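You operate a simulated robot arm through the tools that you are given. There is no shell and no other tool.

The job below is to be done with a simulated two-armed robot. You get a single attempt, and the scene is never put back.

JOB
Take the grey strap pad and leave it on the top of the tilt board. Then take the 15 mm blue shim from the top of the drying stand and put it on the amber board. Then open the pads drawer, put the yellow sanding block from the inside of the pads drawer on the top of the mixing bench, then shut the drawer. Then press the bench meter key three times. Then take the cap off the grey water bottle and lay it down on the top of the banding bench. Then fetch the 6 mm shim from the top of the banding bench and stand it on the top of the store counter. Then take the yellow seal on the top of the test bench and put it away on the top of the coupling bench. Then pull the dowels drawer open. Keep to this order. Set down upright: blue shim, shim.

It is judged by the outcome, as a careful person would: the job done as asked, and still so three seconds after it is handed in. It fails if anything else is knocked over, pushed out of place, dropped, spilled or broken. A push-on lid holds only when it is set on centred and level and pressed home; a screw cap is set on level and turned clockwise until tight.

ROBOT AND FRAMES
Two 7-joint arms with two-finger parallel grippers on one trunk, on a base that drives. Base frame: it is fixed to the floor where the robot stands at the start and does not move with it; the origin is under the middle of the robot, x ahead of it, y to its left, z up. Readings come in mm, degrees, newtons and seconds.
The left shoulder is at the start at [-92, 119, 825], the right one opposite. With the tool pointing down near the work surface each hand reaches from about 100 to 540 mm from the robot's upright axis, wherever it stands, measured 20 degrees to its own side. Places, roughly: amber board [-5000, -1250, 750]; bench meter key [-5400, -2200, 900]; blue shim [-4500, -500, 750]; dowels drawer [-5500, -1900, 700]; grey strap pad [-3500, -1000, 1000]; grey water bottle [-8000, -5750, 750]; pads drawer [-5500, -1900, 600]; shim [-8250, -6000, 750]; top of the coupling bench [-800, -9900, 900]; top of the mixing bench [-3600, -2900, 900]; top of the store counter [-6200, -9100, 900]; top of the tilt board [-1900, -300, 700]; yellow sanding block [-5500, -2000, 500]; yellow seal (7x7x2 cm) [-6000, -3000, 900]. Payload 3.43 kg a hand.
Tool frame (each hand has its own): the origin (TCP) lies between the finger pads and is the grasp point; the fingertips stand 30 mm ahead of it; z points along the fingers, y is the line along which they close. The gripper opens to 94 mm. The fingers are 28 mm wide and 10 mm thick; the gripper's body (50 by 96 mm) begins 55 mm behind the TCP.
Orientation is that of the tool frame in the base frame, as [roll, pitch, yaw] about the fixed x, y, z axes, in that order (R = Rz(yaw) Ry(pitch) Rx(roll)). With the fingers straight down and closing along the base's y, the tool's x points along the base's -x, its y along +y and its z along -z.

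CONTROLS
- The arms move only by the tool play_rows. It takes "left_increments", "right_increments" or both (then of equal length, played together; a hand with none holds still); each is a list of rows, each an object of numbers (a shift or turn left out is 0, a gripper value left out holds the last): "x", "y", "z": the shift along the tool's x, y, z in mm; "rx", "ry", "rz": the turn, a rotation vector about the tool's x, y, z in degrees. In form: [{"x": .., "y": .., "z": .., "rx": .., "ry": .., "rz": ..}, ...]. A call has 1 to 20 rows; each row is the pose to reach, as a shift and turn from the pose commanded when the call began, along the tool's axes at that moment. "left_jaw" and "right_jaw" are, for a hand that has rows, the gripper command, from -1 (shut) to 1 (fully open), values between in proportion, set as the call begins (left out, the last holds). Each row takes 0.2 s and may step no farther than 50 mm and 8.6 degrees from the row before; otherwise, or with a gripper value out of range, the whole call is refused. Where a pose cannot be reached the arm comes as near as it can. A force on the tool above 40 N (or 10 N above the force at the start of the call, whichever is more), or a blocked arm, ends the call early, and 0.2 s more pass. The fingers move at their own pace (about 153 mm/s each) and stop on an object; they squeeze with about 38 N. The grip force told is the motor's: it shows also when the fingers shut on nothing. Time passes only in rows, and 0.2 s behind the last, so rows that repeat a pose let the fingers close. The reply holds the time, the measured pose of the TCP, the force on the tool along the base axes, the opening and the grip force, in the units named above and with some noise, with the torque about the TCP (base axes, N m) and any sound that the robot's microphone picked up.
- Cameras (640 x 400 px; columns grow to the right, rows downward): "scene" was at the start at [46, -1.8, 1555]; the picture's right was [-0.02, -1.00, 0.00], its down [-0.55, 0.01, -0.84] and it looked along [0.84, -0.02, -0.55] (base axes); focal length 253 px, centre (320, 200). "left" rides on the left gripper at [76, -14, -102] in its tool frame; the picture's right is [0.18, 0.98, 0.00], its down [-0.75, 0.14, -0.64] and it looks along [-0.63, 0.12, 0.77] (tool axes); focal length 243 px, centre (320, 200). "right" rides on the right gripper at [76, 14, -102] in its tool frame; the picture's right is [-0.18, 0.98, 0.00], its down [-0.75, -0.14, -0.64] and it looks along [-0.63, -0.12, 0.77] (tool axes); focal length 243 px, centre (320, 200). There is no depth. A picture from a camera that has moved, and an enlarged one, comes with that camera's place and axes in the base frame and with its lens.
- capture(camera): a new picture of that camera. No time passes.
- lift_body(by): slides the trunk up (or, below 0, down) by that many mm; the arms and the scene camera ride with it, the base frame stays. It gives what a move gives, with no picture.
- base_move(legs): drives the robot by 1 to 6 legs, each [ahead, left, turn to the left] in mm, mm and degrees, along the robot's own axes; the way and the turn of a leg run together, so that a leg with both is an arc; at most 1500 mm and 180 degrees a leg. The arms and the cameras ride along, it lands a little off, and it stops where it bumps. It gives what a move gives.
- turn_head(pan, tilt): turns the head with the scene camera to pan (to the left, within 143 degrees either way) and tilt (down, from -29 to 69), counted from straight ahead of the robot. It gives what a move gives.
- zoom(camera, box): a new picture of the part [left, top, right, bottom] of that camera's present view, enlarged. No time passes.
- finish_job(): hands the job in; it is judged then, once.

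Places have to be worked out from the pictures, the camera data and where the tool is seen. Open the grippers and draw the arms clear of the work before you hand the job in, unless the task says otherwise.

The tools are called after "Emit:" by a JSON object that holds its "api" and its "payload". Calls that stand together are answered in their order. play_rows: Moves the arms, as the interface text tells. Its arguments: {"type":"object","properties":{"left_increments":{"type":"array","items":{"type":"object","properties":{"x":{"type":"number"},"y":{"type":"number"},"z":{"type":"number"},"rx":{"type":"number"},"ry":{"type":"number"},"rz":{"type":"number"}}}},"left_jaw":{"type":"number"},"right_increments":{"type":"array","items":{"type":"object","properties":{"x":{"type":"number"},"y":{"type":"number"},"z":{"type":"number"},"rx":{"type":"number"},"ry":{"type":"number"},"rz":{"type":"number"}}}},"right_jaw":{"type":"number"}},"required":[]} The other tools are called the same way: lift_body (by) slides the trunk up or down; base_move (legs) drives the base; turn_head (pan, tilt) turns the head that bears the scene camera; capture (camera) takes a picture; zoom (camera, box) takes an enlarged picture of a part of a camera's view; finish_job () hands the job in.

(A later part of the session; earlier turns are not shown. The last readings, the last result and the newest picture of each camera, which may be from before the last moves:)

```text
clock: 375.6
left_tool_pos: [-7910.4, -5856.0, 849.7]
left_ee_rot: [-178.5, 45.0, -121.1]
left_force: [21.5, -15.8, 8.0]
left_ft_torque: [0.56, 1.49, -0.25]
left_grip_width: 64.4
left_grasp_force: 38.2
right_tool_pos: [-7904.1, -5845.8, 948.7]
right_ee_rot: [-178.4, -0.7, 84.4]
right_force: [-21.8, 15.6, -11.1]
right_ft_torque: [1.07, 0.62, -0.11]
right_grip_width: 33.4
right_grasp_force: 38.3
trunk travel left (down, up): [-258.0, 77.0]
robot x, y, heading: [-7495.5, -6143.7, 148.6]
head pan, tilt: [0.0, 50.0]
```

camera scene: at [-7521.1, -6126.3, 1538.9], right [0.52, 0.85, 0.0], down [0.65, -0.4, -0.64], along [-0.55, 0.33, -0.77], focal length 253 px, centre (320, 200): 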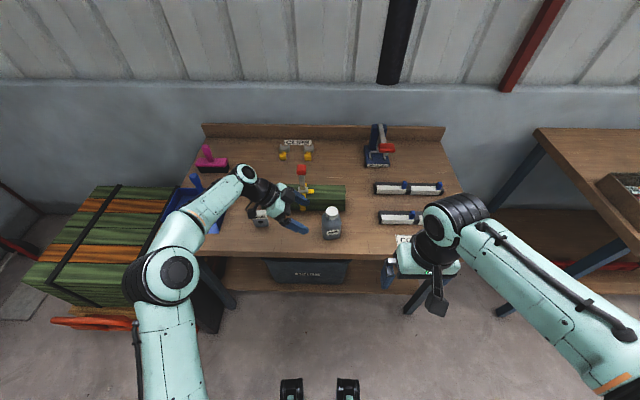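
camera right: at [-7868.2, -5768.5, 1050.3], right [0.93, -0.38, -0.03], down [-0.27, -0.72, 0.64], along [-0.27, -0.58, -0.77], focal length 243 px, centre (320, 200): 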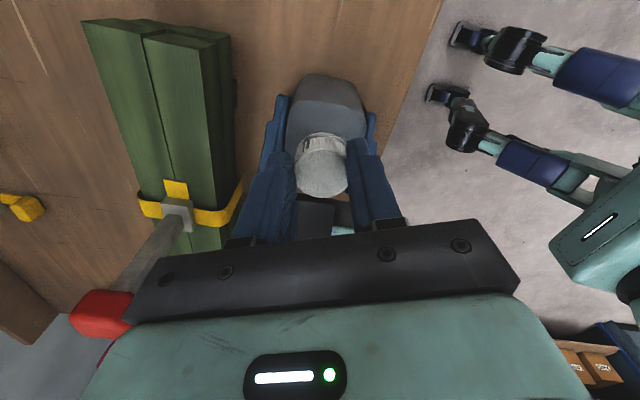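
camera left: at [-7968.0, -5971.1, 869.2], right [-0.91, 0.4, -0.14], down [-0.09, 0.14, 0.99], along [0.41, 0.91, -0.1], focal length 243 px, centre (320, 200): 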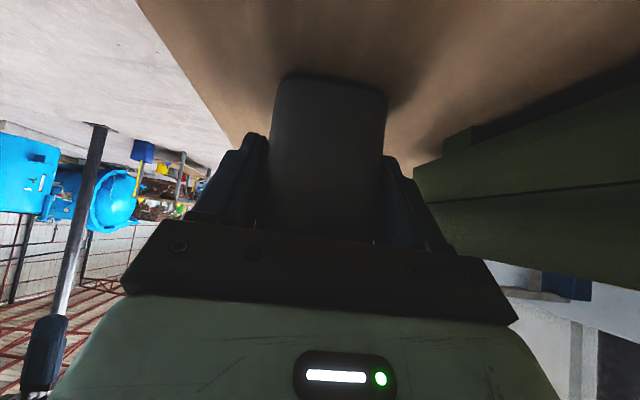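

The cap still holds on a light pull. I continue with more unscrewing strokes.

Emit:
{"api": "play_rows", "payload": {"right_increments": [{"z": 2}, {"z": 3}, {"x": -1, "z": 3, "rz": 8}, {"x": -1, "z": 3, "rz": 16}, {"x": -1, "z": 3, "rz": 24}, {"x": -1, "z": 3, "rz": 32}, {"x": -1, "z": 3, "rz": 40}, {"x": -1, "z": 3, "rz": 48}, {"x": -1, "z": 3, "rz": 56}, {"x": -1, "z": 3, "rz": 64}], "right_jaw": 0.1}}

Emit:
{"api": "play_rows", "payload": {"right_increments": [{"z": 0}, {"z": 0}, {"z": 0}], "right_jaw": -1}}

Emit:
{"api": "play_rows", "payload": {"right_increments": [{"rz": -8}, {"rz": -16}, {"rz": -24}, {"rz": -32}, {"rz": -40}, {"rz": -48}, {"rz": -56}, {"rz": -64}]}}

Emit:
{"api": "play_rows", "payload": {"right_increments": [{"z": 0}, {"z": 0}, {"rz": 8}, {"rz": 16}, {"rz": 24}, {"rz": 32}, {"rz": 40}, {"rz": 48}, {"rz": 56}, {"rz": 64}], "right_jaw": 0.1}}

Emit:
{"api": "play_rows", "payload": {"right_increments": [{"z": 0}, {"z": 0}, {"z": 0}], "right_jaw": -1}}

Emit:
{"api": "play_rows", "payload": {"right_increments": [{"rz": -8}, {"rz": -16}, {"rz": -24}, {"rz": -32}, {"rz": -40}, {"rz": -48}, {"rz": -56}, {"rz": -64}]}}

Emit:
{"api": "play_rows", "payload": {"right_increments": [{"z": -2}, {"z": -4}, {"z": -4}]}}

```text
clock: 377.8
left_tool_pos: [-7913.7, -5857.0, 848.5]
left_ee_rot: [-178.9, 44.9, -120.7]
left_force: [-6.9, 0.3, -2.5]
left_ft_torque: [-0.08, -0.53, -0.16]
left_grip_width: 64.1
left_grasp_force: 38.0
right_tool_pos: [-7902.0, -5847.4, 946.8]
right_ee_rot: [-179.0, 0.8, 20.3]
right_force: [7.7, -0.9, -0.5]
right_ft_torque: [-0.02, -0.22, 0.23]
right_grip_width: 53.5
right_grasp_force: 1.8
trunk travel left (down, up): [-258.0, 77.0]
robot x, y, heading: [-7495.1, -6141.9, 148.9]
head pan, tilt: [0.0, 50.0]
```

```text
clock: 378.7
left_tool_pos: [-7914.4, -5856.5, 849.3]
left_ee_rot: [-179.4, 44.9, -120.8]
left_force: [-5.1, -4.2, -0.2]
left_ft_torque: [0.2, 0.13, -0.01]
left_grip_width: 64.9
left_grasp_force: 37.7
right_tool_pos: [-7900.8, -5848.4, 946.8]
right_ee_rot: [-179.4, 0.4, 20.5]
right_force: [3.0, 4.2, 0.2]
right_ft_torque: [0.0, -0.4, -0.02]
right_grip_width: 34.3
right_grasp_force: 37.8
trunk travel left (down, up): [-258.0, 77.0]
robot x, y, heading: [-7493.7, -6145.4, 148.9]
head pan, tilt: [0.0, 50.0]
stopped in row 3 (left hand): the force on the tool passed its limit at 40 N (the readings are from after the stop); the commanded pose is now the measured one
```

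```text
clock: 379.8
left_tool_pos: [-7910.6, -5857.0, 849.4]
left_ee_rot: [-179.0, 44.9, -121.1]
left_force: [0.6, -2.7, 1.1]
left_ft_torque: [0.37, 0.23, -0.02]
left_grip_width: 64.5
left_grasp_force: 38.0
right_tool_pos: [-7901.2, -5845.3, 948.0]
right_ee_rot: [-178.5, -0.3, 55.5]
right_force: [-2.3, 1.9, -0.1]
right_ft_torque: [-0.42, -0.06, -0.05]
right_grip_width: 33.7
right_grasp_force: 38.0
trunk travel left (down, up): [-258.0, 77.0]
robot x, y, heading: [-7496.3, -6142.7, 148.6]
head pan, tilt: [0.0, 50.0]
stopped in row 5 (left hand): the force on the tool passed its limit at 41 N (the readings are from after the stop); the commanded pose is now the measured one
```

```text
clock: 381.8
left_tool_pos: [-7917.6, -5858.5, 848.1]
left_ee_rot: [-179.3, 44.7, -120.3]
left_force: [-3.3, 4.5, -0.1]
left_ft_torque: [-0.31, -0.36, -0.03]
left_grip_width: 64.2
left_grasp_force: 38.1
right_tool_pos: [-7898.3, -5846.8, 945.8]
right_ee_rot: [-179.4, -0.2, 3.0]
right_force: [4.4, -4.3, 0.1]
right_ft_torque: [-0.19, -0.06, 0.18]
right_grip_width: 54.3
right_grasp_force: 2.0
trunk travel left (down, up): [-258.0, 77.0]
robot x, y, heading: [-7493.2, -6143.1, 148.7]
head pan, tilt: [0.0, 50.0]
stopped in row 9 (left hand): the force on the tool passed its limit at 43 N (the readings are from after the stop); the commanded pose is now the measured one
```

```text
clock: 382.6
left_tool_pos: [-7918.0, -5857.4, 849.7]
left_ee_rot: [-179.5, 44.7, -120.3]
left_force: [-14.3, 21.5, -3.5]
left_ft_torque: [-1.47, -0.66, 0.19]
left_grip_width: 64.3
left_grasp_force: 38.3
right_tool_pos: [-7897.0, -5850.1, 946.4]
right_ee_rot: [-179.6, -0.2, 3.0]
right_force: [13.5, -21.9, 1.9]
right_ft_torque: [-0.71, -0.53, 0.4]
right_grip_width: 32.5
right_grasp_force: 37.7
trunk travel left (down, up): [-258.0, 77.0]
robot x, y, heading: [-7493.8, -6143.7, 148.7]
head pan, tilt: [0.0, 50.0]
```

```text
clock: 384.2
left_tool_pos: [-7917.4, -5862.4, 847.6]
left_ee_rot: [-179.0, 44.4, -120.5]
left_force: [1.8, -5.5, 1.6]
left_ft_torque: [0.42, 0.15, 0.0]
left_grip_width: 64.2
left_grasp_force: 37.9
right_tool_pos: [-7898.5, -5836.5, 947.5]
right_ee_rot: [-178.6, -1.3, 56.2]
right_force: [-1.0, 6.0, 0.9]
right_ft_torque: [0.16, 0.07, -0.15]
right_grip_width: 28.6
right_grasp_force: 38.1
trunk travel left (down, up): [-258.0, 77.0]
robot x, y, heading: [-7492.4, -6146.0, 148.8]
head pan, tilt: [0.0, 50.0]
stopped in row 7 (left hand): the force on the tool passed its limit at 42 N (the readings are from after the stop); the commanded pose is now the measured one
```

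```text
clock: 385.0
left_tool_pos: [-7917.2, -5861.0, 847.8]
left_ee_rot: [-179.0, 44.6, -120.5]
left_force: [5.4, -13.8, 10.1]
left_ft_torque: [0.96, 0.5, -0.05]
left_grip_width: 64.2
left_grasp_force: 37.7
right_tool_pos: [-7897.4, -5838.5, 951.6]
right_ee_rot: [-178.8, -1.4, 56.2]
right_force: [-4.5, 12.5, -13.1]
right_ft_torque: [0.68, -0.09, -0.28]
right_grip_width: 28.2
right_grasp_force: 37.8
trunk travel left (down, up): [-258.0, 77.0]
robot x, y, heading: [-7492.5, -6146.6, 148.8]
head pan, tilt: [0.0, 50.0]
```

I overdid the stroke range — the finger touched the left gripper and the grip is now off-centre. I stop and look carefully.

Emit:
{"api": "zoom", "payload": {"camera": "right", "box": [220, 40, 420, 240]}}

Emit:
{"api": "zoom", "payload": {"camera": "scene", "box": [270, 150, 390, 240]}}

Emit:
{"api": "capture", "payload": {"camera": "left"}}

```text
2.00 times, centred on (320, 140) of right
camera zoom: at [-7843.9, -5784.5, 1054.6], right [0.71, -0.7, -0.03], down [-0.53, -0.57, 0.63], along [-0.45, -0.43, -0.78], focal length 485 px, centre (320, 320)
```

zoom: 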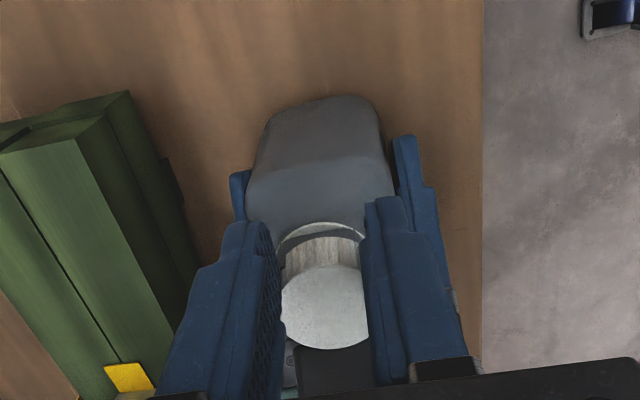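

```text
4.44 times, centred on (330, 195) of scene
camera zoom: at [-7521.4, -6126.1, 1538.9], right [0.52, 0.85, 0.0], down [0.65, -0.4, -0.64], along [-0.55, 0.33, -0.77], focal length 1126 px, centre (276, 222)
```

zoom: 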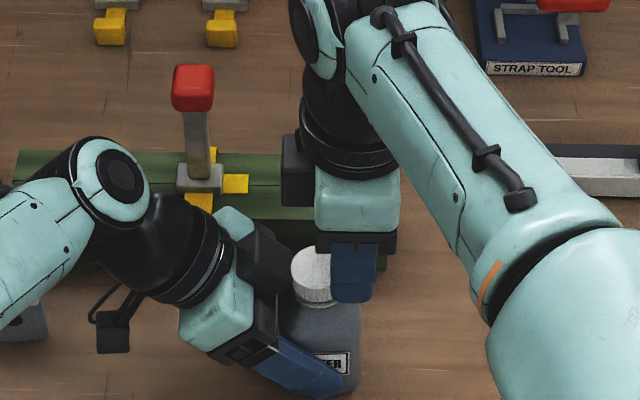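

```text
taken
camera left: at [-7970.6, -5976.0, 868.4], right [-0.91, 0.4, -0.14], down [-0.09, 0.15, 0.98], along [0.41, 0.91, -0.1], focal length 243 px, centre (320, 200)
```

left: 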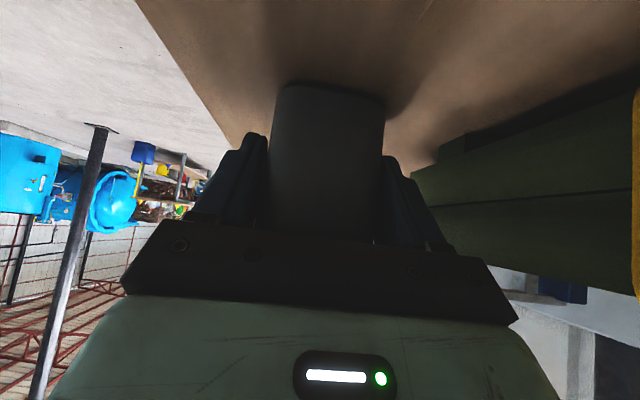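

The hand is ~15–20 mm right of the cap. I open and rise to reassess the cap and bottle.

Emit:
{"api": "play_rows", "payload": {"right_increments": [{"z": 2}, {"z": 2}, {"z": -20}, {"z": -50}, {"z": -50}], "right_jaw": 0.3}}

Emit:
{"api": "zoom", "payload": {"camera": "right", "box": [220, 40, 420, 240]}}

Emit:
{"api": "zoom", "payload": {"camera": "scene", "box": [280, 160, 380, 235]}}

```text
clock: 386.2
left_tool_pos: [-7917.1, -5860.3, 847.8]
left_ee_rot: [-179.0, 44.6, -120.4]
left_force: [-2.0, 0.8, 4.0]
left_ft_torque: [-0.03, 0.37, 0.01]
left_grip_width: 64.3
left_grasp_force: 37.8
right_tool_pos: [-7897.9, -5842.0, 1003.1]
right_ee_rot: [-178.8, -1.2, 56.2]
right_force: [0.0, 0.3, 0.5]
right_ft_torque: [0.04, -0.03, 0.02]
right_grip_width: 61.0
right_grasp_force: 0.1
trunk travel left (down, up): [-258.0, 77.0]
robot x, y, heading: [-7493.3, -6143.9, 148.7]
head pan, tilt: [0.0, 50.0]
```

```text
2.00 times, centred on (320, 140) of right
camera zoom: at [-7842.6, -5788.2, 1106.7], right [0.72, -0.7, -0.02], down [-0.53, -0.57, 0.63], along [-0.45, -0.44, -0.78], focal length 485 px, centre (320, 320)
```

zoom: 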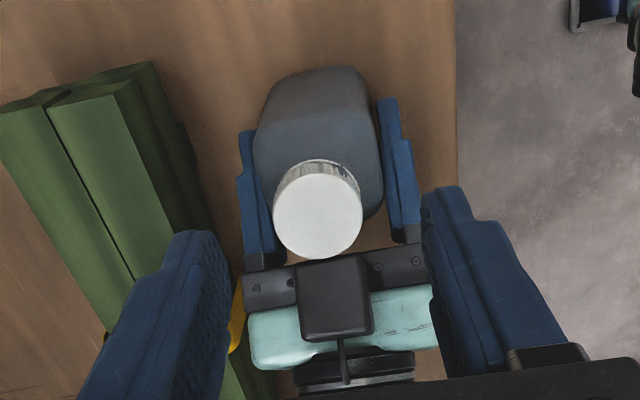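

```text
5.33 times, centred on (330, 198) of scene
camera zoom: at [-7521.1, -6126.3, 1538.9], right [0.52, 0.85, 0.0], down [0.65, -0.4, -0.64], along [-0.55, 0.33, -0.77], focal length 1351 px, centre (267, 213)
```

zoom: 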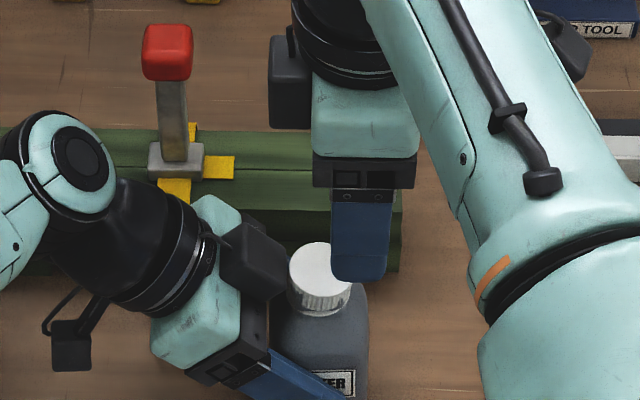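

The cap is fine and the bottle upright, but a box on the left gripper crowds the cap. I loosen the left hand, withdraw it 18 mm along its axis and re-grip with the fingertips for more twisting room.

Emit:
{"api": "play_rows", "payload": {"left_increments": [{"z": 0}, {"z": 0}, {"z": -6}, {"z": -12}, {"z": -18}, {"z": -18}], "left_jaw": 0.65}}

Emit:
{"api": "play_rows", "payload": {"left_increments": [{"z": 0}, {"z": 0}, {"z": 0}], "left_jaw": -1}}

Emit:
{"api": "zoom", "payload": {"camera": "right", "box": [220, 40, 420, 240]}}

Emit:
{"api": "zoom", "payload": {"camera": "scene", "box": [280, 160, 380, 235]}}

```text
clock: 387.6
left_tool_pos: [-7924.6, -5872.3, 861.0]
left_ee_rot: [-179.0, 44.5, -120.4]
left_force: [0.1, -0.2, 0.9]
left_ft_torque: [0.0, 0.03, 0.01]
left_grip_width: 77.6
left_grasp_force: 0.0
right_tool_pos: [-7896.6, -5841.1, 1003.0]
right_ee_rot: [-178.8, -1.3, 56.3]
right_force: [0.5, 0.3, -0.1]
right_ft_torque: [-0.05, 0.01, 0.03]
right_grip_width: 61.3
right_grasp_force: 0.1
trunk travel left (down, up): [-258.0, 77.0]
robot x, y, heading: [-7490.9, -6143.7, 148.7]
head pan, tilt: [0.0, 50.0]
```

```text
clock: 388.4
left_tool_pos: [-7924.4, -5871.9, 860.4]
left_ee_rot: [-179.1, 44.6, -120.3]
left_force: [-0.2, -0.2, 1.2]
left_ft_torque: [0.06, 0.09, 0.01]
left_grip_width: 63.7
left_grasp_force: 38.2
right_tool_pos: [-7896.4, -5842.2, 1003.4]
right_ee_rot: [-178.8, -1.1, 56.3]
right_force: [0.6, -0.7, 0.3]
right_ft_torque: [-0.03, 0.01, 0.03]
right_grip_width: 60.9
right_grasp_force: 0.0
trunk travel left (down, up): [-258.0, 77.0]
robot x, y, heading: [-7493.0, -6145.1, 148.5]
head pan, tilt: [0.0, 50.0]
```

```text
2.00 times, centred on (320, 140) of right
camera zoom: at [-7842.6, -5788.1, 1106.5], right [0.72, -0.7, -0.03], down [-0.53, -0.57, 0.63], along [-0.45, -0.44, -0.78], focal length 485 px, centre (320, 320)
```

zoom: 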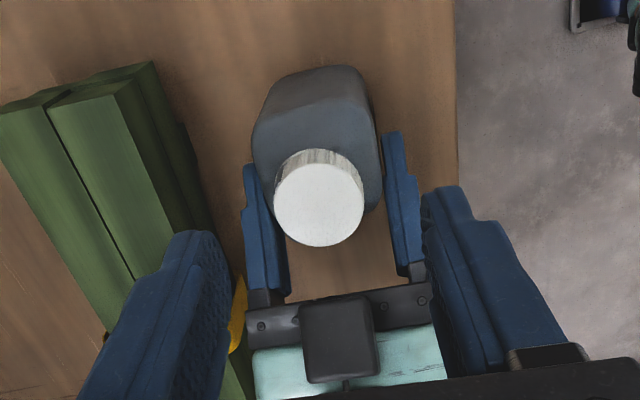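

```text
5.33 times, centred on (330, 198) of scene
camera zoom: at [-7521.1, -6126.3, 1538.9], right [0.52, 0.85, 0.0], down [0.65, -0.4, -0.64], along [-0.55, 0.33, -0.77], focal length 1351 px, centre (267, 213)
```

zoom: 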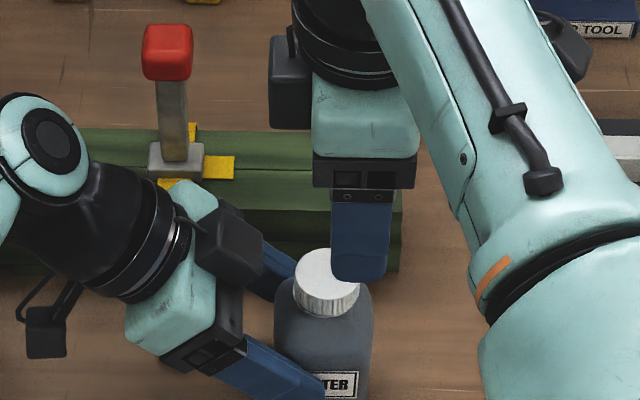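

Now there's room. I re-centre (x −5, y −2), descend onto the cap and check before gripping.

Emit:
{"api": "play_rows", "payload": {"right_increments": [{"x": -5, "y": -2, "z": 20}, {"x": -5, "y": -2, "z": 45}, {"x": -5, "y": -2, "z": 60}, {"x": -5, "y": -2, "z": 60}], "right_jaw": 0.2}}

Emit:
{"api": "zoom", "payload": {"camera": "right", "box": [220, 40, 420, 240]}}

Emit:
{"api": "zoom", "payload": {"camera": "scene", "box": [280, 160, 380, 235]}}

```text
clock: 389.4
left_tool_pos: [-7924.4, -5871.8, 860.0]
left_ee_rot: [-179.1, 44.6, -120.4]
left_force: [-0.9, -0.3, 1.7]
left_ft_torque: [0.05, 0.12, 0.05]
left_grip_width: 64.0
left_grasp_force: 38.2
right_tool_pos: [-7903.0, -5842.9, 943.3]
right_ee_rot: [-178.8, -1.2, 56.2]
right_force: [0.6, -0.8, -0.5]
right_ft_torque: [0.0, -0.03, 0.0]
right_grip_width: 56.5
right_grasp_force: 0.0
trunk travel left (down, up): [-258.0, 77.0]
robot x, y, heading: [-7496.6, -6143.6, 148.8]
head pan, tilt: [0.0, 50.0]
```

```text
2.00 times, centred on (320, 140) of right
camera zoom: at [-7848.0, -5789.2, 1046.7], right [0.72, -0.7, -0.03], down [-0.53, -0.57, 0.63], along [-0.45, -0.44, -0.78], focal length 485 px, centre (320, 320)
```

zoom: 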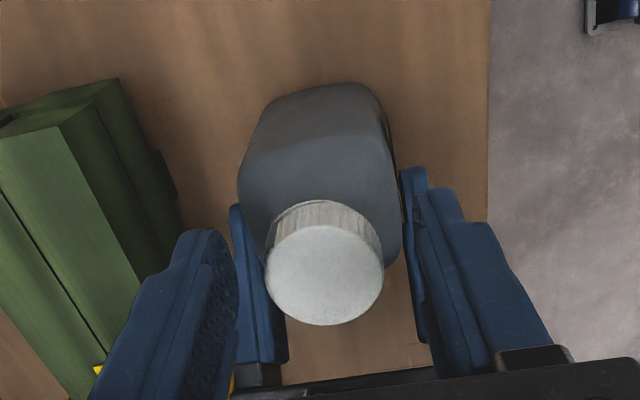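

```text
5.33 times, centred on (330, 198) of scene
camera zoom: at [-7521.1, -6126.4, 1538.9], right [0.52, 0.85, 0.0], down [0.65, -0.4, -0.64], along [-0.55, 0.33, -0.77], focal length 1351 px, centre (267, 213)
```

zoom: 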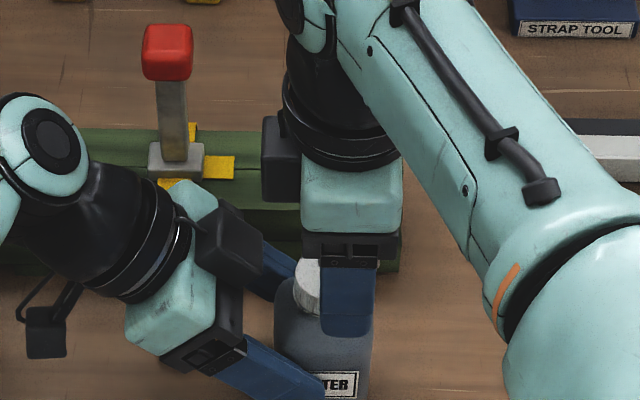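

Now both views agree: the cap top is really at z≈918 and the hand is ~12 mm too far right — earlier I only pinched the cap's rim. I shift x −12 and descend 18 mm to grip the cap fully.

Emit:
{"api": "play_rows", "payload": {"right_increments": [{"x": -6, "y": -1}, {"x": -12, "y": -1}, {"x": -12, "y": -1, "z": 8}, {"x": -12, "y": -1, "z": 16}, {"x": -12, "y": -1, "z": 16}]}}

Emit:
{"api": "zoom", "payload": {"camera": "right", "box": [220, 40, 420, 240]}}

Emit:
{"api": "zoom", "payload": {"camera": "scene", "box": [280, 160, 380, 235]}}

```text
clock: 390.6
left_tool_pos: [-7925.6, -5871.4, 860.4]
left_ee_rot: [-179.0, 44.7, -120.3]
left_force: [-0.1, 0.1, 2.6]
left_ft_torque: [0.09, 0.11, 0.02]
left_grip_width: 63.9
left_grasp_force: 38.1
right_tool_pos: [-7908.7, -5851.9, 927.0]
right_ee_rot: [-178.6, -1.2, 56.3]
right_force: [1.5, 0.2, 0.1]
right_ft_torque: [-0.01, -0.01, -0.01]
right_grip_width: 56.2
right_grasp_force: 0.1
trunk travel left (down, up): [-258.0, 77.0]
robot x, y, heading: [-7493.5, -6143.5, 148.9]
head pan, tilt: [0.0, 50.0]
```

```text
2.00 times, centred on (320, 140) of right
camera zoom: at [-7854.6, -5799.1, 1030.4], right [0.72, -0.7, -0.03], down [-0.53, -0.57, 0.63], along [-0.45, -0.44, -0.78], focal length 485 px, centre (320, 320)
```

zoom: 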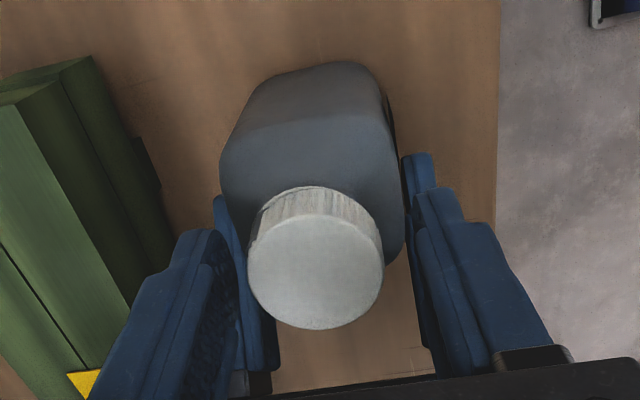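

```text
5.33 times, centred on (330, 198) of scene
camera zoom: at [-7521.0, -6126.4, 1538.9], right [0.52, 0.85, 0.0], down [0.65, -0.4, -0.64], along [-0.55, 0.33, -0.77], focal length 1351 px, centre (267, 213)
```

zoom: 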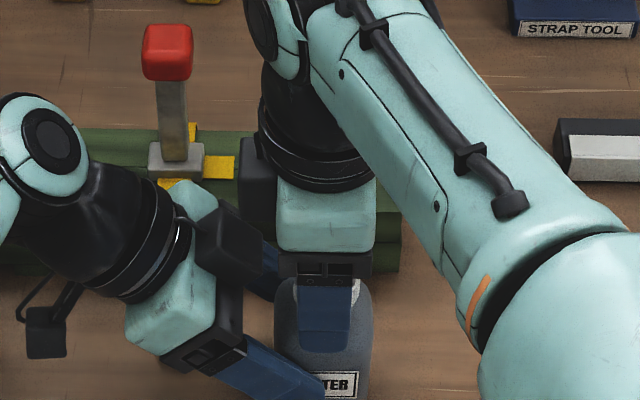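

Well centred now. I rotate the open hand back ~22°, close on the full cap, and twist ~48° counter-clockwise.

Emit:
{"api": "play_rows", "payload": {"right_increments": [{"x": 1, "rz": 8}, {"x": 2, "rz": 16}, {"x": 2, "rz": 22}, {"x": 2, "rz": 22}]}}

Emit:
{"api": "play_rows", "payload": {"right_increments": [{"z": 0}, {"z": 0}, {"z": 0}], "right_jaw": -1}}

Emit:
{"api": "play_rows", "payload": {"right_increments": [{"rz": -6}, {"rz": -12}, {"rz": -18}, {"rz": -24}, {"rz": -30}, {"rz": -36}, {"rz": -42}, {"rz": -48}]}}

Emit:
{"api": "zoom", "payload": {"camera": "right", "box": [220, 40, 420, 240]}}

```text
clock: 391.6
left_tool_pos: [-7924.5, -5871.3, 860.8]
left_ee_rot: [-179.0, 44.7, -120.4]
left_force: [-0.7, -0.7, 2.0]
left_ft_torque: [0.06, 0.08, 0.05]
left_grip_width: 63.9
left_grasp_force: 38.0
right_tool_pos: [-7909.2, -5850.2, 926.8]
right_ee_rot: [-178.4, -0.8, 34.2]
right_force: [0.6, 0.3, -0.1]
right_ft_torque: [-0.01, 0.04, 0.01]
right_grip_width: 56.3
right_grasp_force: 0.0
trunk travel left (down, up): [-258.0, 77.0]
robot x, y, heading: [-7495.4, -6149.6, 148.9]
head pan, tilt: [0.0, 50.0]
```

```text
clock: 392.4
left_tool_pos: [-7923.7, -5870.9, 860.3]
left_ee_rot: [-179.0, 44.6, -120.4]
left_force: [-0.2, 0.0, 1.8]
left_ft_torque: [0.07, 0.04, 0.02]
left_grip_width: 64.0
left_grasp_force: 37.9
right_tool_pos: [-7908.8, -5848.8, 926.1]
right_ee_rot: [-178.4, -0.7, 34.3]
right_force: [0.1, 1.2, 0.0]
right_ft_torque: [0.0, 0.01, 0.01]
right_grip_width: 33.6
right_grasp_force: 38.3
trunk travel left (down, up): [-258.0, 77.0]
robot x, y, heading: [-7494.3, -6143.7, 148.4]
head pan, tilt: [0.0, 50.0]
```

```text
clock: 394.2
left_tool_pos: [-7924.1, -5872.6, 860.3]
left_ee_rot: [-179.0, 44.6, -120.6]
left_force: [2.6, 1.6, -0.1]
left_ft_torque: [-0.04, 0.04, 0.01]
left_grip_width: 63.7
left_grasp_force: 37.7
right_tool_pos: [-7909.0, -5850.3, 925.1]
right_ee_rot: [-179.5, -1.7, 82.5]
right_force: [-2.3, -1.9, 5.5]
right_ft_torque: [-0.04, -0.03, -0.01]
right_grip_width: 33.2
right_grasp_force: 38.0
trunk travel left (down, up): [-258.0, 77.0]
robot x, y, heading: [-7493.5, -6142.6, 148.8]
head pan, tilt: [0.0, 50.0]
```

```text
2.00 times, centred on (320, 140) of right
camera zoom: at [-7885.1, -5778.6, 1030.1], right [0.95, -0.31, -0.02], down [-0.23, -0.75, 0.62], along [-0.2, -0.59, -0.78], focal length 485 px, centre (320, 320)
```

zoom: 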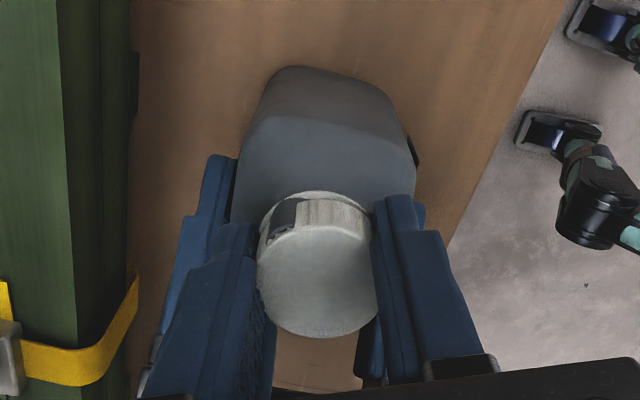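

A clean twist: no side load, and +5 N upward — the cap is climbing its thread. I test a light lift.

Emit:
{"api": "play_rows", "payload": {"right_increments": [{"z": -1}, {"z": -2}, {"z": -3}, {"z": -3}]}}

```text
clock: 395.2
left_tool_pos: [-7924.0, -5871.4, 861.0]
left_ee_rot: [-179.0, 44.6, -120.3]
left_force: [1.7, -0.8, 0.5]
left_ft_torque: [0.11, -0.14, -0.01]
left_grip_width: 63.7
left_grasp_force: 37.6
right_tool_pos: [-7908.9, -5850.2, 928.1]
right_ee_rot: [-179.4, -1.6, 82.3]
right_force: [0.0, -1.1, -0.5]
right_ft_torque: [-0.02, 0.0, -0.01]
right_grip_width: 33.2
right_grasp_force: 38.2
trunk travel left (down, up): [-258.0, 77.0]
robot x, y, heading: [-7495.7, -6143.2, 148.6]
head pan, tilt: [0.0, 50.0]
```

No resistance now. I lift further and watch.

Emit:
{"api": "play_rows", "payload": {"right_increments": [{"z": -3}, {"z": -7}, {"z": -12}, {"z": -12}]}}

Emit:
{"api": "zoom", "payload": {"camera": "right", "box": [220, 40, 420, 240]}}

Emit:
{"api": "zoom", "payload": {"camera": "scene", "box": [280, 160, 380, 235]}}

```text
clock: 396.2
left_tool_pos: [-7924.5, -5872.2, 860.0]
left_ee_rot: [-179.0, 44.6, -120.5]
left_force: [1.7, -0.2, 1.2]
left_ft_torque: [0.06, 0.03, 0.01]
left_grip_width: 64.1
left_grasp_force: 38.1
right_tool_pos: [-7907.8, -5848.5, 941.2]
right_ee_rot: [-179.4, -1.6, 82.2]
right_force: [0.9, 0.8, 0.8]
right_ft_torque: [0.02, 0.01, -0.02]
right_grip_width: 33.1
right_grasp_force: 38.1
trunk travel left (down, up): [-258.0, 77.0]
robot x, y, heading: [-7493.6, -6144.1, 148.9]
head pan, tilt: [0.0, 50.0]
```

```text
2.00 times, centred on (320, 140) of right
camera zoom: at [-7883.8, -5777.6, 1045.1], right [0.95, -0.31, -0.02], down [-0.24, -0.75, 0.62], along [-0.21, -0.59, -0.78], focal length 485 px, centre (320, 320)
```

zoom: 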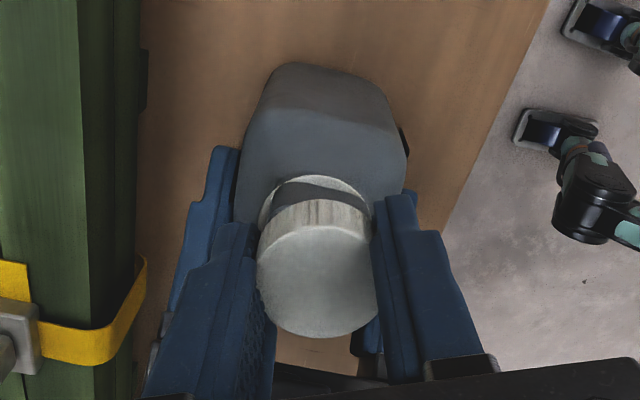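

```text
5.33 times, centred on (330, 198) of scene
camera zoom: at [-7520.9, -6126.3, 1538.9], right [0.52, 0.85, 0.0], down [0.65, -0.4, -0.64], along [-0.55, 0.33, -0.77], focal length 1351 px, centre (267, 213)
```

zoom: 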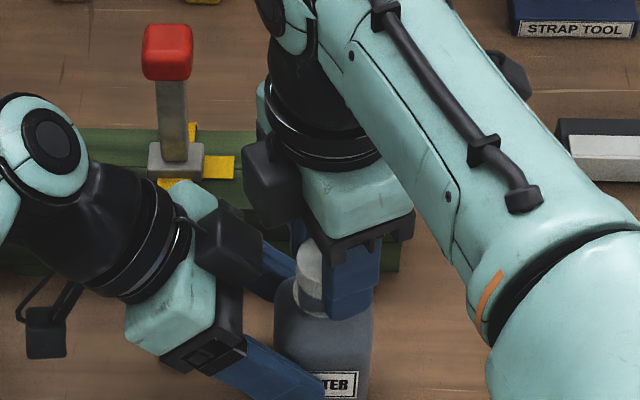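

The cap is off. I lift it 60 mm higher and carry it to the free bench spot right of the bottle.

Emit:
{"api": "play_rows", "payload": {"right_increments": [{"z": -30}, {"z": -60}, {"x": 25, "y": 15, "z": -60}, {"x": 50, "y": 30, "z": -60}, {"x": 73, "y": 46, "z": -60}, {"x": 73, "y": 46, "z": -60}]}}

Emit:
{"api": "capture", "payload": {"camera": "scene"}}

Emit:
{"api": "capture", "payload": {"camera": "right"}}

```text
clock: 397.6
left_tool_pos: [-7924.3, -5871.9, 860.8]
left_ee_rot: [-179.0, 44.6, -120.4]
left_force: [-0.8, 0.0, 2.8]
left_ft_torque: [-0.09, 0.16, -0.05]
left_grip_width: 63.8
left_grasp_force: 38.0
right_tool_pos: [-7855.0, -5786.3, 998.4]
right_ee_rot: [-179.4, -1.6, 82.4]
right_force: [0.0, 0.5, -0.6]
right_ft_torque: [0.02, 0.01, 0.0]
right_grip_width: 33.5
right_grasp_force: 38.3
right hand out of reach, approached as far as the arm can: row 2
trunk travel left (down, up): [-258.0, 77.0]
robot x, y, heading: [-7492.2, -6141.9, 148.7]
head pan, tilt: [0.0, 50.0]
```

```text
taken
camera scene: at [-7521.2, -6126.5, 1538.9], right [0.52, 0.85, 0.0], down [0.65, -0.4, -0.64], along [-0.55, 0.33, -0.77], focal length 253 px, centre (320, 200)
```

scene: 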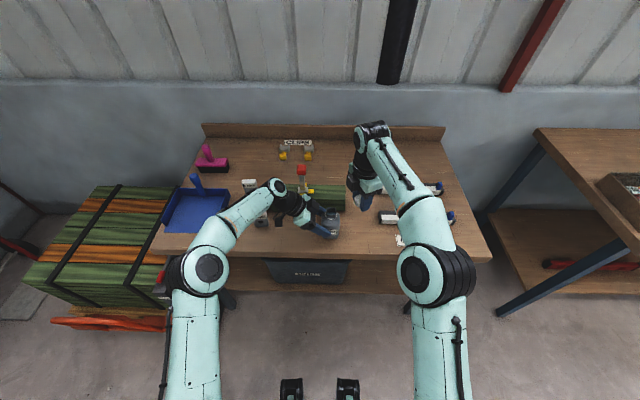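

```text
taken
camera right: at [-7831.8, -5715.6, 1103.8], right [0.95, -0.31, -0.01], down [-0.24, -0.75, 0.62], along [-0.21, -0.59, -0.78], focal length 243 px, centre (320, 200)
```

right: 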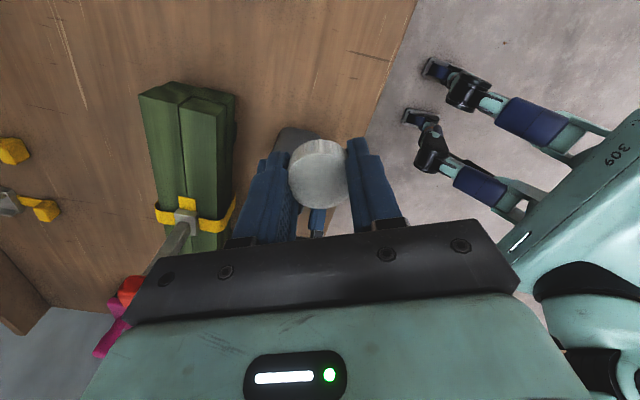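

The spot below is free. I lower the cap to the bench, slowly at the end.

Emit:
{"api": "play_rows", "payload": {"right_increments": [{"z": 45}, {"z": 90}, {"z": 120}, {"z": 135}, {"z": 143}, {"z": 147}]}}

Emit:
{"api": "play_rows", "payload": {"right_increments": [{"z": 2}, {"z": 4}, {"z": 6}, {"z": 8}]}}

Emit:
{"api": "zoom", "payload": {"camera": "scene", "box": [290, 180, 410, 270]}}

```text
clock: 399.0
left_tool_pos: [-7924.2, -5872.1, 861.2]
left_ee_rot: [-179.1, 44.6, -120.5]
left_force: [-0.3, -0.1, 1.8]
left_ft_torque: [0.04, 0.11, -0.01]
left_grip_width: 64.0
left_grasp_force: 38.3
right_tool_pos: [-7854.6, -5781.8, 853.4]
right_ee_rot: [-179.5, -1.5, 82.3]
right_force: [-0.5, -1.0, 0.9]
right_ft_torque: [0.02, -0.02, 0.0]
right_grip_width: 33.4
right_grasp_force: 38.4
trunk travel left (down, up): [-258.0, 77.0]
robot x, y, heading: [-7497.7, -6140.0, 148.7]
head pan, tilt: [0.0, 50.0]
```

```text
clock: 400.0
left_tool_pos: [-7923.8, -5871.6, 860.9]
left_ee_rot: [-179.0, 44.6, -120.4]
left_force: [-0.7, -0.3, 1.5]
left_ft_torque: [0.05, 0.07, 0.01]
left_grip_width: 63.9
left_grasp_force: 38.2
right_tool_pos: [-7854.9, -5781.4, 846.1]
right_ee_rot: [-179.5, -1.6, 82.2]
right_force: [-0.8, -0.7, -0.3]
right_ft_torque: [0.02, 0.0, 0.01]
right_grip_width: 33.3
right_grasp_force: 38.3
trunk travel left (down, up): [-258.0, 77.0]
robot x, y, heading: [-7495.7, -6142.5, 148.7]
head pan, tilt: [0.0, 50.0]
```

```text
4.44 times, centred on (350, 225) of scene
camera zoom: at [-7521.0, -6126.4, 1538.9], right [0.52, 0.85, 0.0], down [0.65, -0.4, -0.64], along [-0.55, 0.33, -0.77], focal length 1126 px, centre (187, 89)
```

zoom: 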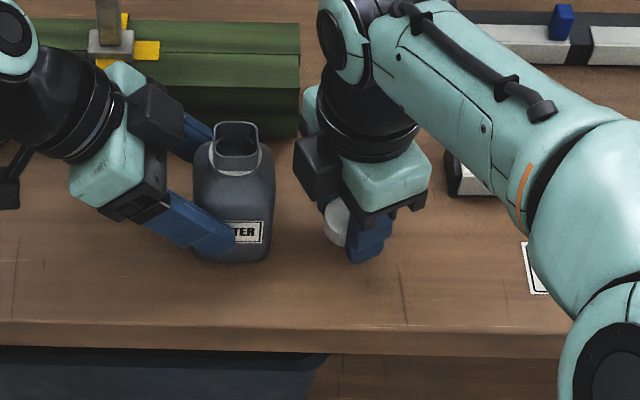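

Emit:
{"api": "play_rows", "payload": {"right_increments": [{"z": 2}, {"z": 4}, {"z": 6}, {"z": 8}]}}

Emit:
{"api": "play_rows", "payload": {"right_increments": [{"z": 2}, {"z": 4}, {"z": 6}]}}

Emit:
{"api": "zoom", "payload": {"camera": "scene", "box": [290, 180, 410, 270]}}

```text
clock: 401.0
left_tool_pos: [-7922.9, -5871.8, 861.1]
left_ee_rot: [-179.0, 44.6, -120.4]
left_force: [-0.2, -0.8, 0.9]
left_ft_torque: [0.04, 0.07, 0.01]
left_grip_width: 63.9
left_grasp_force: 38.7
right_tool_pos: [-7855.7, -5780.9, 838.1]
right_ee_rot: [-179.4, -1.6, 82.3]
right_force: [0.0, 1.0, 0.2]
right_ft_torque: [0.0, 0.0, -0.03]
right_grip_width: 33.4
right_grasp_force: 38.1
trunk travel left (down, up): [-258.0, 77.0]
robot x, y, heading: [-7490.1, -6144.8, 148.8]
head pan, tilt: [0.0, 50.0]
```

```text
clock: 401.8
left_tool_pos: [-7925.0, -5872.9, 860.9]
left_ee_rot: [-178.9, 44.5, -120.4]
left_force: [-0.1, -0.4, 0.3]
left_ft_torque: [0.04, 0.06, -0.01]
left_grip_width: 63.9
left_grasp_force: 38.0
right_tool_pos: [-7854.4, -5781.0, 831.8]
right_ee_rot: [-179.4, -1.7, 82.4]
right_force: [0.0, 0.9, 0.0]
right_ft_torque: [0.0, -0.02, -0.01]
right_grip_width: 33.5
right_grasp_force: 37.9
trunk travel left (down, up): [-258.0, 77.0]
robot x, y, heading: [-7494.6, -6143.8, 148.8]
head pan, tilt: [0.0, 50.0]
```

```text
4.44 times, centred on (350, 225) of scene
camera zoom: at [-7521.0, -6126.3, 1538.9], right [0.52, 0.85, 0.0], down [0.65, -0.4, -0.64], along [-0.55, 0.33, -0.77], focal length 1126 px, centre (187, 89)
```

zoom: 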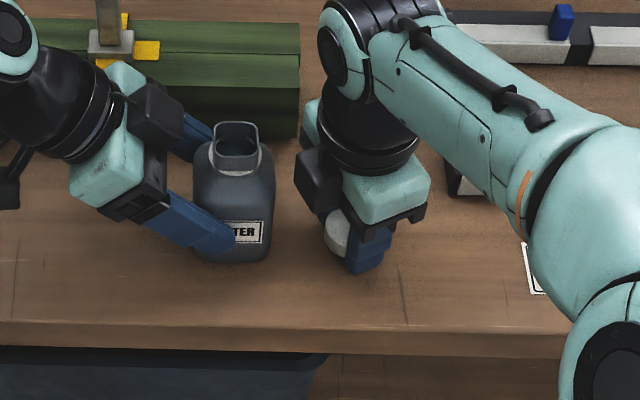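

Emit:
{"api": "play_rows", "payload": {"right_increments": [{"z": 2}, {"z": 4}, {"z": 6}]}}

Emit:
{"api": "play_rows", "payload": {"right_increments": [{"z": 2}, {"z": 4}, {"z": 6}]}}

Emit:
{"api": "zoom", "payload": {"camera": "scene", "box": [290, 180, 410, 270]}}

```text
clock: 402.6
left_tool_pos: [-7924.3, -5873.0, 860.8]
left_ee_rot: [-179.0, 44.5, -120.5]
left_force: [0.6, 0.5, 0.3]
left_ft_torque: [-0.08, 0.02, 0.01]
left_grip_width: 63.7
left_grasp_force: 38.0
right_tool_pos: [-7853.3, -5780.8, 830.9]
right_ee_rot: [-179.1, -1.7, 82.3]
right_force: [3.9, -2.2, 23.6]
right_ft_torque: [-0.44, -0.64, 0.12]
right_grip_width: 33.5
right_grasp_force: 37.9
trunk travel left (down, up): [-258.0, 77.0]
robot x, y, heading: [-7492.4, -6141.3, 148.8]
head pan, tilt: [0.0, 50.0]
```

```text
clock: 403.1
left_tool_pos: [-7923.2, -5873.4, 861.4]
left_ee_rot: [-179.0, 44.5, -120.4]
left_force: [-1.1, -0.2, 0.5]
left_ft_torque: [0.0, -0.06, 0.01]
left_grip_width: 64.0
left_grasp_force: 38.0
right_tool_pos: [-7854.0, -5780.2, 829.8]
right_ee_rot: [-179.1, -1.6, 82.2]
right_force: [7.6, -4.0, 12.6]
right_ft_torque: [-0.32, -0.51, 0.03]
right_grip_width: 33.4
right_grasp_force: 38.0
trunk travel left (down, up): [-258.0, 77.0]
robot x, y, heading: [-7498.8, -6143.6, 148.3]
head pan, tilt: [0.0, 50.0]
stopped in row 2 (right hand): the force on the tool passed its limit at 42 N (the readings are from after the stop); the commanded pose is now the measured one
```

```text
4.44 times, centred on (350, 225) of scene
camera zoom: at [-7519.6, -6127.3, 1538.8], right [0.52, 0.85, 0.0], down [0.65, -0.4, -0.64], along [-0.55, 0.33, -0.77], focal length 1126 px, centre (187, 89)
```

zoom: 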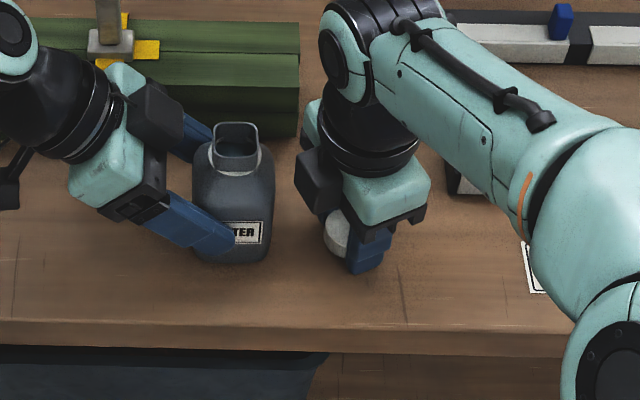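

The cap is on the bench. I release and rise.

Emit:
{"api": "play_rows", "payload": {"right_increments": [{"z": -1}, {"z": -1}, {"z": -1}], "right_jaw": 0.2}}

Emit:
{"api": "play_rows", "payload": {"right_increments": [{"z": -20}, {"z": -60}, {"z": -105}, {"z": -140}, {"z": -140, "x": 40}, {"z": -140, "x": 80}, {"z": -140, "x": 110}]}}

Emit:
{"api": "zoom", "payload": {"camera": "scene", "box": [250, 170, 450, 290]}}

```text
clock: 403.9
left_tool_pos: [-7924.4, -5873.1, 860.1]
left_ee_rot: [-179.0, 44.5, -120.4]
left_force: [0.5, 1.0, 2.7]
left_ft_torque: [0.01, 0.09, -0.01]
left_grip_width: 63.7
left_grasp_force: 38.6
right_tool_pos: [-7855.9, -5778.8, 831.1]
right_ee_rot: [-179.0, -1.6, 82.3]
right_force: [-9.5, 0.8, 11.2]
right_ft_torque: [-0.14, -0.03, -0.13]
right_grip_width: 51.3
right_grasp_force: 0.0
trunk travel left (down, up): [-258.0, 77.0]
robot x, y, heading: [-7492.6, -6144.6, 148.6]
head pan, tilt: [0.0, 50.0]
```

```text
clock: 405.5
left_tool_pos: [-7923.5, -5871.2, 860.1]
left_ee_rot: [-179.0, 44.5, -120.4]
left_force: [-1.6, -1.1, 6.5]
left_ft_torque: [0.18, -0.22, -0.06]
left_grip_width: 63.5
left_grasp_force: 37.7
right_tool_pos: [-7830.2, -5678.6, 966.9]
right_ee_rot: [-179.1, -1.7, 82.5]
right_force: [-0.3, 0.1, -0.1]
right_ft_torque: [0.0, -0.01, 0.01]
right_grip_width: 56.2
right_grasp_force: 0.1
right hand out of reach, approached as far as the arm can: row 7
trunk travel left (down, up): [-258.0, 77.0]
robot x, y, heading: [-7491.4, -6145.7, 148.6]
head pan, tilt: [0.0, 50.0]
```

```text
3.20 times, centred on (350, 230) of scene
camera zoom: at [-7520.1, -6126.7, 1539.0], right [0.52, 0.85, 0.0], down [0.65, -0.4, -0.64], along [-0.55, 0.33, -0.77], focal length 811 px, centre (224, 104)
```

zoom: 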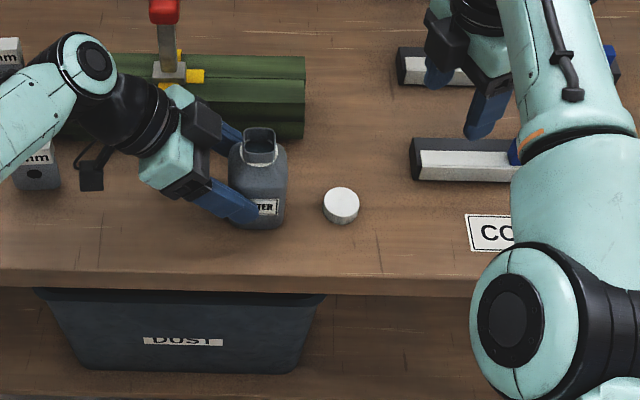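

The cap lies on the bench. I release the bottle with the left hand and withdraw diagonally.

Emit:
{"api": "play_rows", "payload": {"left_increments": [{"z": 0}, {"z": 0}, {"z": 0}], "left_jaw": 0.9}}

Emit:
{"api": "play_rows", "payload": {"left_increments": [{"z": -20}, {"z": -60}, {"z": -100}, {"z": -140}, {"z": -180}]}}

Emit:
{"api": "zoom", "payload": {"camera": "scene", "box": [200, 140, 420, 290]}}

```text
clock: 406.3
left_tool_pos: [-7923.7, -5871.8, 860.6]
left_ee_rot: [-179.0, 44.4, -120.4]
left_force: [-0.1, -0.3, -0.1]
left_ft_torque: [-0.01, 0.03, -0.02]
left_grip_width: 89.3
left_grasp_force: 0.0
right_tool_pos: [-7831.6, -5677.6, 967.7]
right_ee_rot: [-179.1, -1.8, 82.3]
right_force: [-0.9, -0.1, 0.6]
right_ft_torque: [0.03, -0.01, -0.02]
right_grip_width: 56.1
right_grasp_force: 0.1
trunk travel left (down, up): [-258.0, 77.0]
robot x, y, heading: [-7492.9, -6146.2, 148.7]
head pan, tilt: [0.0, 50.0]
```

```text
clock: 407.5
left_tool_pos: [-7990.4, -5979.8, 986.7]
left_ee_rot: [-178.8, 44.6, -120.3]
left_force: [-0.9, -0.7, -0.2]
left_ft_torque: [-0.03, 0.04, -0.04]
left_grip_width: 89.3
left_grasp_force: 0.0
right_tool_pos: [-7831.3, -5677.0, 967.4]
right_ee_rot: [-179.1, -1.6, 82.4]
right_force: [-0.3, 0.5, -0.4]
right_ft_torque: [0.0, 0.02, -0.02]
right_grip_width: 56.3
right_grasp_force: 0.2
trunk travel left (down, up): [-258.0, 77.0]
robot x, y, heading: [-7495.1, -6141.4, 148.8]
head pan, tilt: [0.0, 50.0]
```

```text
2.67 times, centred on (310, 215) of scene
camera zoom: at [-7521.1, -6126.6, 1538.9], right [0.52, 0.85, 0.0], down [0.65, -0.4, -0.64], along [-0.55, 0.33, -0.77], focal length 676 px, centre (347, 160)
```

zoom: 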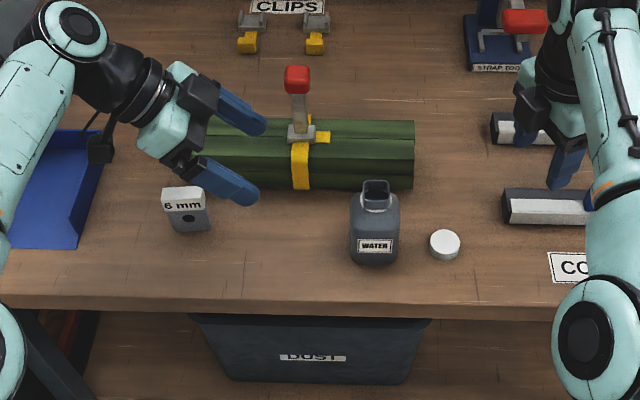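

The bottle stands well. Now I bring the left hand back to pointing straight down (undo tilt and yaw) while drawing it back, to pick the 6 mm shim.

Emit:
{"api": "play_rows", "payload": {"left_increments": [{"ry": 8, "y": -20, "x": -15, "z": -15}, {"ry": 16, "y": -40, "x": -30, "z": -30}, {"ry": 24, "y": -60, "x": -40, "z": -40}, {"ry": 32, "y": -80, "x": -40, "z": -40}, {"ry": 40, "y": -100, "x": -40, "z": -40}, {"ry": 44.5, "y": -110, "x": -40, "z": -40}], "left_jaw": 1}}

Emit:
{"api": "play_rows", "payload": {"left_increments": [{"rz": -8}, {"rz": -16}, {"rz": -24}, {"rz": -32}, {"rz": -40}, {"rz": -48}, {"rz": -56}, {"rz": -64}, {"rz": -72}, {"rz": -80}, {"rz": -88}, {"rz": -90.5}]}}

Emit:
{"api": "capture", "payload": {"camera": "left"}}

Emit:
{"api": "capture", "payload": {"camera": "scene"}}

```text
clock: 408.9
left_tool_pos: [-7898.4, -6033.8, 1044.8]
left_ee_rot: [-179.3, -0.1, -121.2]
left_force: [0.2, -0.9, -0.4]
left_ft_torque: [0.0, -0.01, 0.02]
left_grip_width: 94.1
left_grasp_force: 0.0
right_tool_pos: [-7833.3, -5678.3, 967.5]
right_ee_rot: [-179.0, -1.7, 82.3]
right_force: [0.4, 0.3, 0.1]
right_ft_torque: [0.0, -0.01, 0.0]
right_grip_width: 56.4
right_grasp_force: 0.1
trunk travel left (down, up): [-258.0, 77.0]
robot x, y, heading: [-7493.7, -6143.2, 148.9]
head pan, tilt: [0.0, 50.0]
```

```text
clock: 411.5
left_tool_pos: [-7896.5, -6036.2, 1044.7]
left_ee_rot: [179.9, -0.8, -30.5]
left_force: [0.0, -0.5, -0.2]
left_ft_torque: [-0.02, -0.01, 0.0]
left_grip_width: 93.9
left_grasp_force: 0.1
right_tool_pos: [-7832.4, -5677.3, 966.9]
right_ee_rot: [-179.0, -1.6, 82.3]
right_force: [-0.2, 0.7, 0.3]
right_ft_torque: [-0.02, 0.0, 0.01]
right_grip_width: 56.6
right_grasp_force: 0.0
trunk travel left (down, up): [-258.0, 77.0]
robot x, y, heading: [-7496.2, -6146.3, 148.7]
head pan, tilt: [0.0, 50.0]
```

```text
taken
camera left: at [-7825.0, -6061.0, 1150.1], right [-0.34, -0.94, 0.0], down [-0.73, 0.27, 0.63], along [-0.59, 0.21, -0.78], focal length 243 px, centre (320, 200)
```

left: 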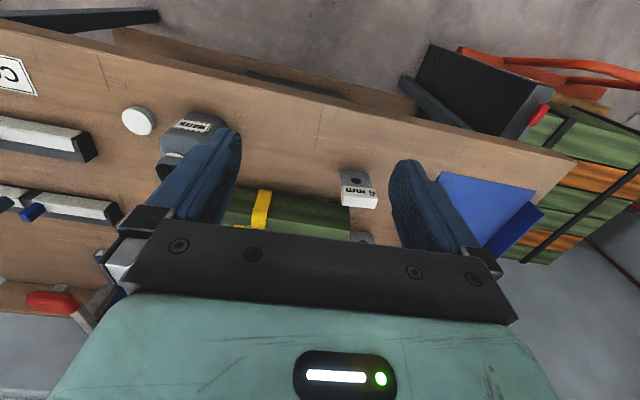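

```text
taken
camera scene: at [-7521.1, -6126.3, 1538.9], right [0.52, 0.85, 0.0], down [0.65, -0.4, -0.64], along [-0.55, 0.33, -0.77], focal length 253 px, centre (320, 200)
```

scene: 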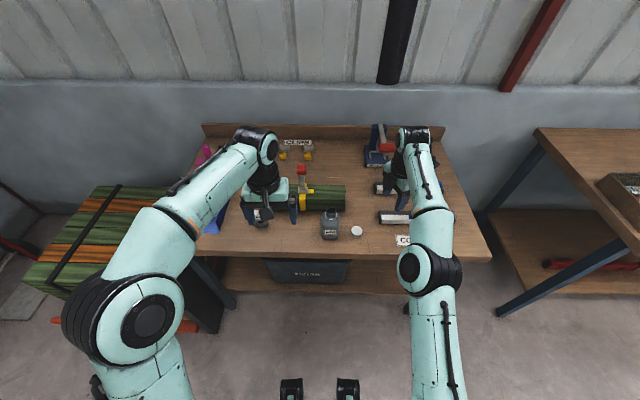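

I zoom in on the shim from the left hand camera.

Emit:
{"api": "zoom", "payload": {"camera": "left", "box": [310, 140, 420, 220]}}

Emit:
{"api": "zoom", "payload": {"camera": "scene", "box": [220, 180, 320, 250]}}

```text
5.00 times, centred on (365, 180) of left
camera zoom: at [-7825.0, -6061.0, 1150.1], right [-0.34, -0.94, 0.0], down [-0.73, 0.27, 0.63], along [-0.59, 0.21, -0.78], focal length 1213 px, centre (95, 300)
```

zoom: 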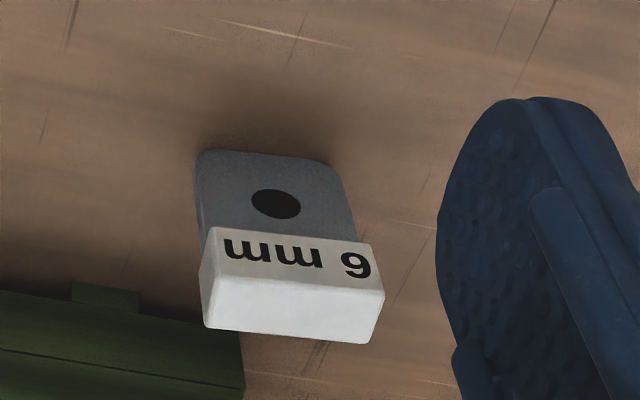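

```text
5.71 times, centred on (270, 215) of scene
camera zoom: at [-7521.1, -6126.3, 1538.9], right [0.52, 0.85, 0.0], down [0.65, -0.4, -0.64], along [-0.55, 0.33, -0.77], focal length 1448 px, centre (606, 114)
```

zoom: 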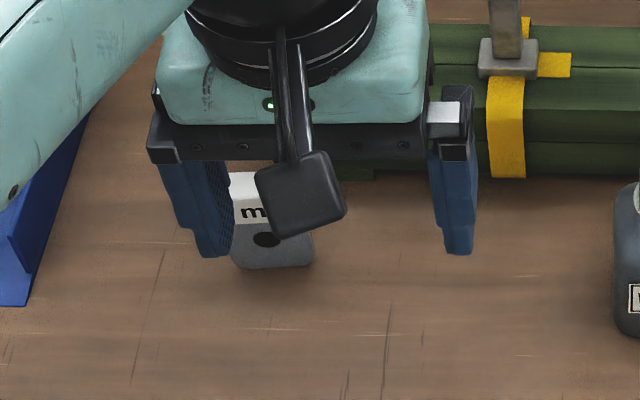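

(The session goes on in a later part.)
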